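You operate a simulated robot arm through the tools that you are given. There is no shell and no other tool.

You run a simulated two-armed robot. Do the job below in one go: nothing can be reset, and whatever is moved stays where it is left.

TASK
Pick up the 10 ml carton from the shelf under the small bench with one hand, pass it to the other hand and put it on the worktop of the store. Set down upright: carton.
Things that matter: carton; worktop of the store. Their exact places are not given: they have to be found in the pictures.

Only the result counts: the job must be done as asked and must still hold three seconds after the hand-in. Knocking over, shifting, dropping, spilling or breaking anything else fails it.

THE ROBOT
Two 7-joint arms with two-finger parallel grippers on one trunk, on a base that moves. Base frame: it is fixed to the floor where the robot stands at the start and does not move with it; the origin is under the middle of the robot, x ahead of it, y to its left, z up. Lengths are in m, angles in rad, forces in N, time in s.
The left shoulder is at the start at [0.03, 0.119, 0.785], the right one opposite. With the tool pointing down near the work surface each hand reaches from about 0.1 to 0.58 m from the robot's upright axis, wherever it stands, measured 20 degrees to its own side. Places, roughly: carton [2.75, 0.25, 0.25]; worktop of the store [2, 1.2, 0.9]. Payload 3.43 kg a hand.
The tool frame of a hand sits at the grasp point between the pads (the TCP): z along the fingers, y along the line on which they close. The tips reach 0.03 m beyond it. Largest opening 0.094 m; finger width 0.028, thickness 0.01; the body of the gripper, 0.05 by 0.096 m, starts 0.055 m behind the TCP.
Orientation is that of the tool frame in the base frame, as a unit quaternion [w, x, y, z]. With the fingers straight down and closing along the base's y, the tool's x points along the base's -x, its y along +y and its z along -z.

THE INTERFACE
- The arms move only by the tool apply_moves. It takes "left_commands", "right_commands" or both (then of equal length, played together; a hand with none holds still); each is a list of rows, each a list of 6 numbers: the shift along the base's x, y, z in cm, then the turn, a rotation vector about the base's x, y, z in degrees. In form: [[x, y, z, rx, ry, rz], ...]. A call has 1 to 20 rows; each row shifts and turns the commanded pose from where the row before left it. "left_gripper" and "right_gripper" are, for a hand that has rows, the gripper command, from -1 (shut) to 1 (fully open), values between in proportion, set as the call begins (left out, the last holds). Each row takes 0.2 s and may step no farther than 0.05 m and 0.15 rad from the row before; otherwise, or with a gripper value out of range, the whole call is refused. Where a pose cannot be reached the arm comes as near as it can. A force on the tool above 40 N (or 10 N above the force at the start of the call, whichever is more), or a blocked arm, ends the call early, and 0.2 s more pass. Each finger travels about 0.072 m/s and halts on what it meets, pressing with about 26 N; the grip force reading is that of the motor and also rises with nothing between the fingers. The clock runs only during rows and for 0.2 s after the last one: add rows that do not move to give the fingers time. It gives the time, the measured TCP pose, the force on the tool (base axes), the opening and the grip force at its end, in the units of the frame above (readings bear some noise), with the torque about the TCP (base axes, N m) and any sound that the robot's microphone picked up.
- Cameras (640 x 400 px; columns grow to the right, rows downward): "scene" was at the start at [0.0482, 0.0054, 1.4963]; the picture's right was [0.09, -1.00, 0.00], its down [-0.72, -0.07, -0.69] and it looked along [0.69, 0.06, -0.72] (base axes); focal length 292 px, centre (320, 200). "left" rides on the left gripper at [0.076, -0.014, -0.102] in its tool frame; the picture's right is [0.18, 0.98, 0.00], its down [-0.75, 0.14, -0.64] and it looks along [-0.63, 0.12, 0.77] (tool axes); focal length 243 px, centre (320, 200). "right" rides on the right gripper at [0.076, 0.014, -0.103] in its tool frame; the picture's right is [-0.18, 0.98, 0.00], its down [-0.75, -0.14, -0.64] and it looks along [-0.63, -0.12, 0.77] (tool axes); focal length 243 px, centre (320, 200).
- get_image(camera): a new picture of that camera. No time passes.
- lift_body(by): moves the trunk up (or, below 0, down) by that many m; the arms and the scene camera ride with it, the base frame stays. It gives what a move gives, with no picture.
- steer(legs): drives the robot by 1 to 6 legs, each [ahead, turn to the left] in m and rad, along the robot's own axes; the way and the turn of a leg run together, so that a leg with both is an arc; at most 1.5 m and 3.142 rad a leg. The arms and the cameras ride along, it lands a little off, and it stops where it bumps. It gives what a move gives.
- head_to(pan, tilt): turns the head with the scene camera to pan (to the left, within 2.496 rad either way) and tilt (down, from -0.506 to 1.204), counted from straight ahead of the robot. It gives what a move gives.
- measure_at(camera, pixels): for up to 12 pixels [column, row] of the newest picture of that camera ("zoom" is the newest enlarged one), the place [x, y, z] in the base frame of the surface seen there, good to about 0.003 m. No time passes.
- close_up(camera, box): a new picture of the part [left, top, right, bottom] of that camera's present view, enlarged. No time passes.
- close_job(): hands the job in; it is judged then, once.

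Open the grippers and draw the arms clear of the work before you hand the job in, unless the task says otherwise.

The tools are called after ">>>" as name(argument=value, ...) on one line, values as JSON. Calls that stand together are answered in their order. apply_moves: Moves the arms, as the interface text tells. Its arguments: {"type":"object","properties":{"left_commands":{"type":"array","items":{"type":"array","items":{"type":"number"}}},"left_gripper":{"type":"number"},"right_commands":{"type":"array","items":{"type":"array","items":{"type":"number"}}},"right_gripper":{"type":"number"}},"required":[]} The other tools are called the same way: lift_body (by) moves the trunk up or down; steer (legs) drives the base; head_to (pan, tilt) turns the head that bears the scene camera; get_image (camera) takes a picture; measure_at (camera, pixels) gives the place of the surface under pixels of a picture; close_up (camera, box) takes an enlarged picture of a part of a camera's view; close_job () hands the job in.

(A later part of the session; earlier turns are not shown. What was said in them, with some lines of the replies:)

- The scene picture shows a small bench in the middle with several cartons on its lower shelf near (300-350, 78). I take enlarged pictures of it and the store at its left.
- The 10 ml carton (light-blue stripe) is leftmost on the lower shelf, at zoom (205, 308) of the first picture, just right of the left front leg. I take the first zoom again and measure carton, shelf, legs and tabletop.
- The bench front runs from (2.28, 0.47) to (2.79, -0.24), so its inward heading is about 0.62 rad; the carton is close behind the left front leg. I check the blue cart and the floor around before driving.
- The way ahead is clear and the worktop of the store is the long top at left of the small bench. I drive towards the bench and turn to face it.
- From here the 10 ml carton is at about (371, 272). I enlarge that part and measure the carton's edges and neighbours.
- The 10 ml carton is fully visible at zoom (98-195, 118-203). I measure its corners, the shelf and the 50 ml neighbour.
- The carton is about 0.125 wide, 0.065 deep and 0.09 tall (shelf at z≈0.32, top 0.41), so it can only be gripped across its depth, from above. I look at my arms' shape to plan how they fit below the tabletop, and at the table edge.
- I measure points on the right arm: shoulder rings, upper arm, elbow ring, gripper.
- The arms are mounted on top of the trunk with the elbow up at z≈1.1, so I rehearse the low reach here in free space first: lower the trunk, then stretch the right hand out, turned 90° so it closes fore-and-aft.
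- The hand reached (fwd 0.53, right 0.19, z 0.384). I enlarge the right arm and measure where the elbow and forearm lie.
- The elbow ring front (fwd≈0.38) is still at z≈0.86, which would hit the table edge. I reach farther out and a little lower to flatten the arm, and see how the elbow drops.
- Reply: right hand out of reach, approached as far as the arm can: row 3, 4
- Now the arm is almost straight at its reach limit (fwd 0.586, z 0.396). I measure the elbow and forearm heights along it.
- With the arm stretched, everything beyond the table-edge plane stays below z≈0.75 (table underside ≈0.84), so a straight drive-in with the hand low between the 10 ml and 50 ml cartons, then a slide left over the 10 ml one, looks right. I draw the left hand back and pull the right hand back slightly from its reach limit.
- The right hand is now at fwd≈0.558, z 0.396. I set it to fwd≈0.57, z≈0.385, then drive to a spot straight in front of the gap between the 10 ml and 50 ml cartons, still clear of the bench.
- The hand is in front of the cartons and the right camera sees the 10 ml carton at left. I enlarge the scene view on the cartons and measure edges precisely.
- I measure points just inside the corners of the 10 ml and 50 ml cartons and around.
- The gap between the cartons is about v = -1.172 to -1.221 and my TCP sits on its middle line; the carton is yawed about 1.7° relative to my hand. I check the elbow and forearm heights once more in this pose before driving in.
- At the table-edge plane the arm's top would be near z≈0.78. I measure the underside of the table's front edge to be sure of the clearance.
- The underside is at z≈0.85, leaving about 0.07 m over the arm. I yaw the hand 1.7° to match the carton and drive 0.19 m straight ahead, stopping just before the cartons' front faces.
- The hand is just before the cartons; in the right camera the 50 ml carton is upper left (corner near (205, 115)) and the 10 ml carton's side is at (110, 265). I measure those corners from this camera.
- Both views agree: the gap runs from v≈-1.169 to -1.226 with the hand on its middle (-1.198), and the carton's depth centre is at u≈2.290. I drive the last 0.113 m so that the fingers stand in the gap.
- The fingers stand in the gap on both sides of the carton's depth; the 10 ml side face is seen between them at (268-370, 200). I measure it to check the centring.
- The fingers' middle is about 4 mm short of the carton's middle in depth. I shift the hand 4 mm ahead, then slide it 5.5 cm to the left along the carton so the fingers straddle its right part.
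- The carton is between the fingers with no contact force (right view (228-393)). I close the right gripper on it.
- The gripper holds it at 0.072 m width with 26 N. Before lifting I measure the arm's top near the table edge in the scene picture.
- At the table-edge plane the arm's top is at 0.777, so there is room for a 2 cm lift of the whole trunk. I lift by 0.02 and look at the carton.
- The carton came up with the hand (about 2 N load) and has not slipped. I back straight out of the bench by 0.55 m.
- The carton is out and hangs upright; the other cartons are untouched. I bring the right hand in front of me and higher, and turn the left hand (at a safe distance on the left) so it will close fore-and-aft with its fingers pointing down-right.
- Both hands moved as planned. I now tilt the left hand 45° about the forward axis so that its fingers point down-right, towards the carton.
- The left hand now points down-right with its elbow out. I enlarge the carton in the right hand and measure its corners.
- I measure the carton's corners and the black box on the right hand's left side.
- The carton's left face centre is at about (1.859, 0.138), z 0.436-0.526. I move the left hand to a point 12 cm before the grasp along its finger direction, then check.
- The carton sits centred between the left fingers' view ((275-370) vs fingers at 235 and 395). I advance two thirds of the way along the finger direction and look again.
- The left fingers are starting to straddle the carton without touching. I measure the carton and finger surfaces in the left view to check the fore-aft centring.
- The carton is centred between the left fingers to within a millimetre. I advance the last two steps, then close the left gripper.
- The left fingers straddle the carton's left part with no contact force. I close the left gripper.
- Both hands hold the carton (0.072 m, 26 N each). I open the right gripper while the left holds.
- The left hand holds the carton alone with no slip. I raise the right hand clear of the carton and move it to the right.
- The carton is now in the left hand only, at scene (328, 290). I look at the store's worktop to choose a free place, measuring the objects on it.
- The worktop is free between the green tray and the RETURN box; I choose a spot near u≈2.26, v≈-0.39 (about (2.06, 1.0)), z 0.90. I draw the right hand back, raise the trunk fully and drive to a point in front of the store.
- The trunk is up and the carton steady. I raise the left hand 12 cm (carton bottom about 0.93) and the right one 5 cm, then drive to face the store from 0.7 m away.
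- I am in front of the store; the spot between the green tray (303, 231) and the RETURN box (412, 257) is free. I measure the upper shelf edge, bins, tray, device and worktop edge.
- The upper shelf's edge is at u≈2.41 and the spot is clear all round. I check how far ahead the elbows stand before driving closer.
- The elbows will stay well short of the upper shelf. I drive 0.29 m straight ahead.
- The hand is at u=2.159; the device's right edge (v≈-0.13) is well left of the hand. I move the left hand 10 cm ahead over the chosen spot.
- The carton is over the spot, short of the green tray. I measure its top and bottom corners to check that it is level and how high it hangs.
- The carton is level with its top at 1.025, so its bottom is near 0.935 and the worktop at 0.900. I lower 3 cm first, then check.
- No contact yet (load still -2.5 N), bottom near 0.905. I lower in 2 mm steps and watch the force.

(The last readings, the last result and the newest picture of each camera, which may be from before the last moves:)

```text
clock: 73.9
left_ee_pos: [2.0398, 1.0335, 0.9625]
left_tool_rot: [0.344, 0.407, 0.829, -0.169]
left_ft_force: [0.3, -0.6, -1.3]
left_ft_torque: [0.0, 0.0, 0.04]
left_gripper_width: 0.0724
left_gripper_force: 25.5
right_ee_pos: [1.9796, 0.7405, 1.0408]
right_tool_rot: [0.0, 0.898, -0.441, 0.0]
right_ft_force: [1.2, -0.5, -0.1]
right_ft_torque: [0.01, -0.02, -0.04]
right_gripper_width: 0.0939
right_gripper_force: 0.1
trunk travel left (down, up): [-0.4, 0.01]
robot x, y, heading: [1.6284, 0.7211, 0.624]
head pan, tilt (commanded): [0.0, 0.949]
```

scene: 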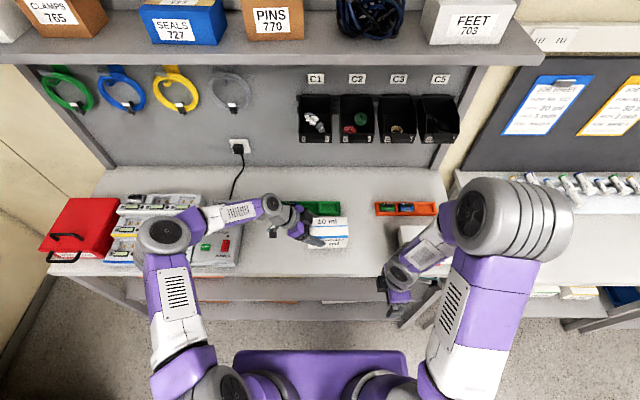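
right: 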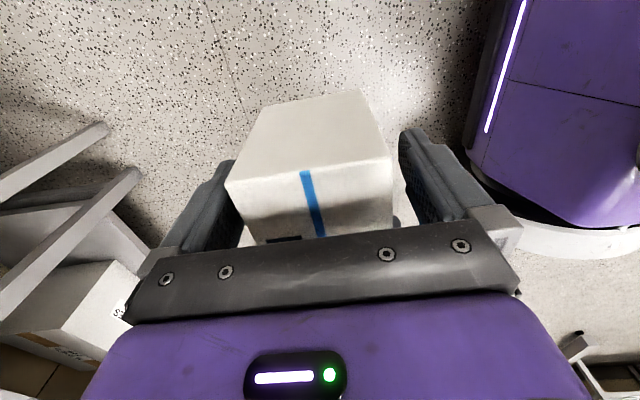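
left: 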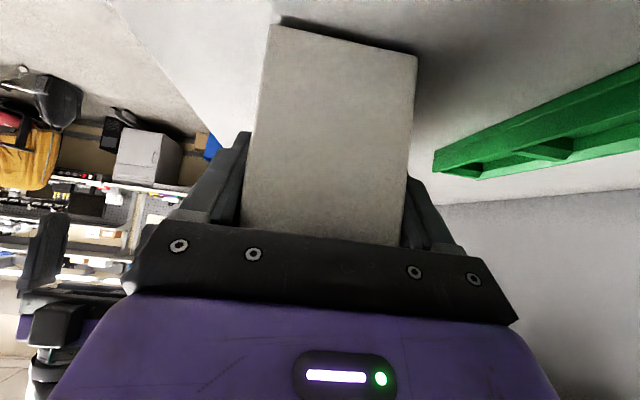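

The load reads -1.3 N, perhaps the first touch. I lower another millimetre at a time.

>>> apply_moves(left_commands=[[0, 0, -0.1, 0, 0, 0], [0, 0, 0, 0, 0, 0]])

>>> close_up(camera="scene", box=[260, 200, 380, 280])

```text
clock: 74.5
left_ee_pos: [2.0401, 1.0328, 0.9619]
left_tool_rot: [0.344, 0.407, 0.83, -0.168]
left_ft_force: [-0.3, 0.5, 3.4]
left_ft_torque: [-0.43, -0.16, -0.02]
left_gripper_width: 0.0721
left_gripper_force: 26.3
right_ee_pos: [1.9801, 0.7404, 1.0415]
right_tool_rot: [0.0, 0.898, -0.44, 0.0]
right_ft_force: [-0.2, 0.7, -0.2]
right_ft_torque: [0.0, 0.03, 0.01]
right_gripper_width: 0.0942
right_gripper_force: 0.1
trunk travel left (down, up): [-0.4, 0.01]
robot x, y, heading: [1.6272, 0.7208, 0.629]
head pan, tilt (commanded): [0.0, 0.949]
```

```text
5.00 times, centred on (320, 240) of scene
```

zoom: 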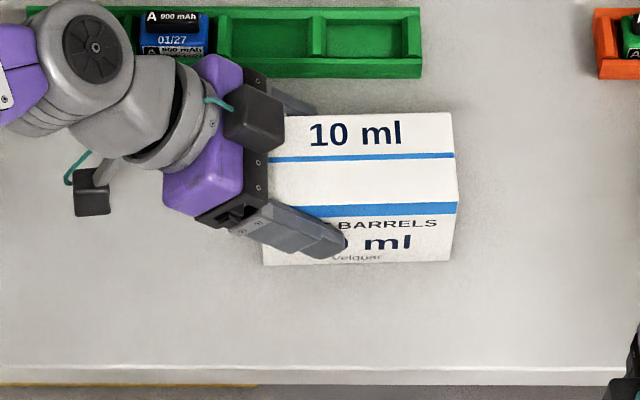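

The force turned to +3.4 N: the carton stands on the worktop. I open the left gripper.

>>> apply_moves(left_commands=[[0, 0, 0, 0, 0, 0], [0, 0, 0, 0, 0, 0], [0, 0, 0, 0, 0, 0], [0, 0, 0, 0, 0, 0]], left_gripper=1)

>>> get_image(camera="left")

>>> close_up(camera="scene", box=[260, 200, 380, 280])

```text
clock: 75.5
left_ee_pos: [2.0402, 1.0315, 0.962]
left_tool_rot: [0.343, 0.407, 0.83, -0.169]
left_ft_force: [0.5, 0.0, 0.2]
left_ft_torque: [0.0, 0.0, 0.01]
left_gripper_width: 0.0942
left_gripper_force: 0.0
right_ee_pos: [1.9809, 0.7399, 1.041]
right_tool_rot: [0.0, 0.897, -0.442, 0.0]
right_ft_force: [-0.7, 0.4, 0.9]
right_ft_torque: [0.0, -0.03, 0.03]
right_gripper_width: 0.094
right_gripper_force: 0.0
trunk travel left (down, up): [-0.4, 0.01]
robot x, y, heading: [1.6259, 0.7195, 0.628]
head pan, tilt (commanded): [0.0, 0.949]
```

```text
taken
```

left: 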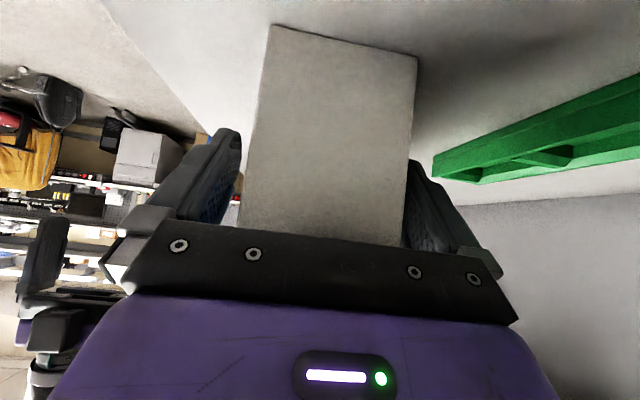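

```text
5.00 times, centred on (320, 240) of scene
```

zoom: 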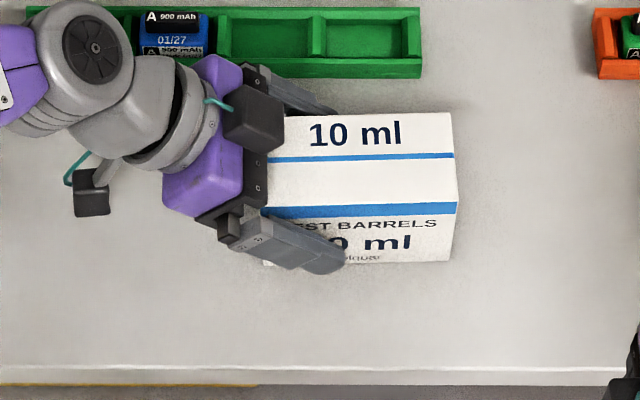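

The gripper is open and the carton stands still. I withdraw the left hand back along its finger direction (up-left), then look.

>>> apply_moves(left_commands=[[-0.869, 1.117, 1.415, 0, 0, 0], [-0.869, 1.117, 1.415, 0, 0, 0], [-0.869, 1.117, 1.415, 0, 0, 0], [-0.869, 1.117, 1.415, 0, 0, 0], [-0.869, 1.117, 1.415, 0, 0, 0], [-0.869, 1.117, 1.415, 0, 0, 0]])

>>> get_image(camera="scene")

>>> get_image(camera="left")

```text
clock: 76.9
left_ee_pos: [1.9876, 1.1008, 1.046]
left_tool_rot: [0.343, 0.408, 0.829, -0.169]
left_ft_force: [0.0, 0.3, 0.1]
left_ft_torque: [-0.05, -0.01, -0.01]
left_gripper_width: 0.0941
left_gripper_force: 0.1
right_ee_pos: [1.9801, 0.7415, 1.0422]
right_tool_rot: [0.001, 0.898, -0.44, 0.0]
right_ft_force: [0.7, -1.1, 0.1]
right_ft_torque: [0.03, -0.01, 0.0]
right_gripper_width: 0.0942
right_gripper_force: 0.1
trunk travel left (down, up): [-0.4, 0.01]
robot x, y, heading: [1.6273, 0.7192, 0.628]
head pan, tilt (commanded): [0.0, 0.949]
```

```text
taken
```

scene: 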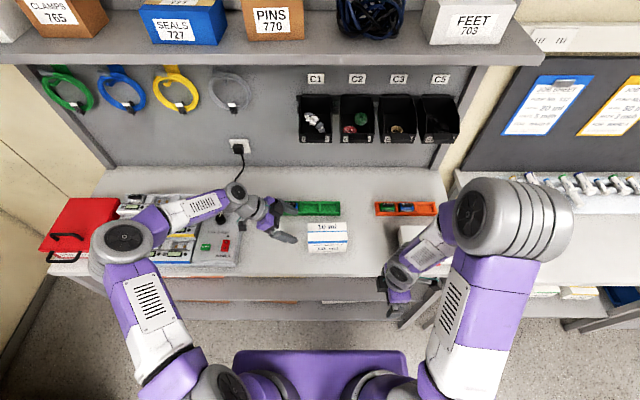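

```text
taken
```

left: 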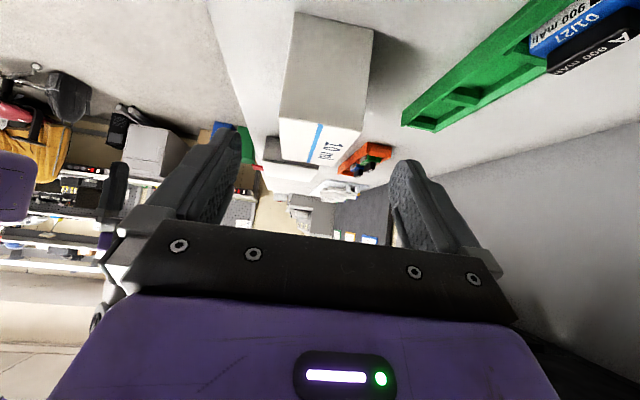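

The carton stands upright on its own at (327, 237). I lift the left hand a bit more and drive straight back to clear the store.

>>> apply_moves(left_commands=[[0, 0, 1.5, 0, 0, 0], [0, 0, 1.5, 0, 0, 0], [0, 0, 1.5, 0, 0, 0], [0, 0, 1.5, 0, 0, 0]])

>>> steer(legs=[[-0.4, 0]])

>>> head_to(pan=0.0, tilt=0.7)

>>> get_image(camera="scene")

>>> close_up(camera="scene", box=[200, 150, 460, 310])

```text
clock: 77.9
left_ee_pos: [1.9888, 1.1, 1.1071]
left_tool_rot: [0.344, 0.406, 0.83, -0.168]
left_ft_force: [0.1, -0.5, 0.5]
left_ft_torque: [0.0, -0.01, 0.01]
left_gripper_width: 0.0941
left_gripper_force: 0.0
right_ee_pos: [1.9799, 0.7407, 1.0416]
right_tool_rot: [0.0, 0.897, -0.441, 0.001]
right_ft_force: [-0.5, -0.3, 0.3]
right_ft_torque: [0.0, -0.03, 0.0]
right_gripper_width: 0.0938
right_gripper_force: 0.1
trunk travel left (down, up): [-0.4, 0.01]
robot x, y, heading: [1.6241, 0.7171, 0.619]
head pan, tilt (commanded): [0.0, 0.949]
```

```text
clock: 80.4
left_ee_pos: [1.6659, 0.8653, 1.108]
left_tool_rot: [0.344, 0.406, 0.83, -0.167]
left_ft_force: [-0.4, -0.8, 0.2]
left_ft_torque: [-0.03, 0.0, 0.0]
left_gripper_width: 0.0941
left_gripper_force: 0.0
right_ee_pos: [1.657, 0.5063, 1.0417]
right_tool_rot: [-0.001, 0.898, -0.44, 0.0]
right_ft_force: [0.0, 0.6, -0.8]
right_ft_torque: [-0.03, 0.01, -0.01]
right_gripper_width: 0.0941
right_gripper_force: 0.1
trunk travel left (down, up): [-0.4, 0.01]
robot x, y, heading: [1.3056, 0.4831, 0.628]
head pan, tilt (commanded): [0.0, 0.949]
```

```text
clock: 81.2
left_ee_pos: [1.6669, 0.867, 1.1067]
left_tool_rot: [0.343, 0.406, 0.83, -0.168]
left_ft_force: [-0.1, 0.3, 0.0]
left_ft_torque: [0.0, 0.05, -0.01]
left_gripper_width: 0.094
left_gripper_force: 0.0
right_ee_pos: [1.6579, 0.5053, 1.041]
right_tool_rot: [-0.001, 0.898, -0.44, 0.0]
right_ft_force: [0.6, 0.8, -0.2]
right_ft_torque: [0.03, 0.03, 0.01]
right_gripper_width: 0.094
right_gripper_force: 0.1
trunk travel left (down, up): [-0.4, 0.01]
robot x, y, heading: [1.3049, 0.4818, 0.629]
head pan, tilt (commanded): [0.0, 0.7]
```

```text
taken
```

scene: 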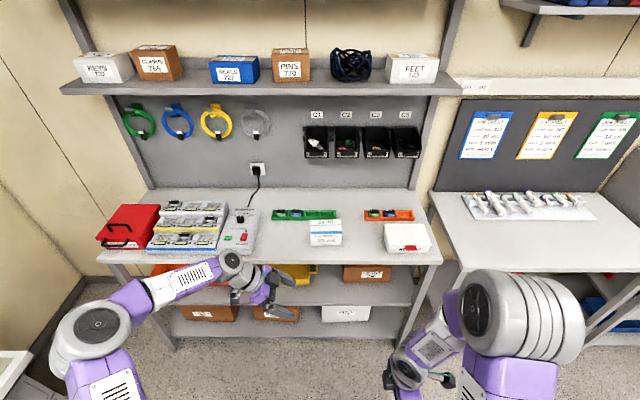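

```text
2.46 times, centred on (330, 230) of scene
```

zoom: 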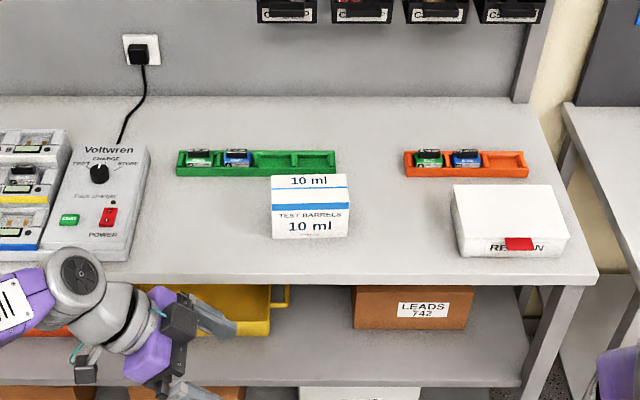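

The 10 ml carton stands upright on the store's worktop (zoom (310, 207)), everything else is where it was, and both grippers are open and clear. I hand the job in.

>>> close_job()

```text
The job is handed in.
```

The 10 ml carton is now standing upright on the worktop of the store, between the green tray and the RETURN box. I have handed the job in.

- **Pick-up:** the right hand gripped the carton front to back, lifted it off the shelf under the small bench and brought it out without touching the other cartons.
- **Pass:** in open space the left hand took hold of the carton before the right hand let go.
- **Set-down:** the left hand lowered the carton until it touched the worktop, let go and drew back. The carton stayed still.

In the last pictures the carton was upright, and the items on the worktop were where they had been. Both grippers were open, and I had driven the robot back from the store before handing in. I did not see the judging result.
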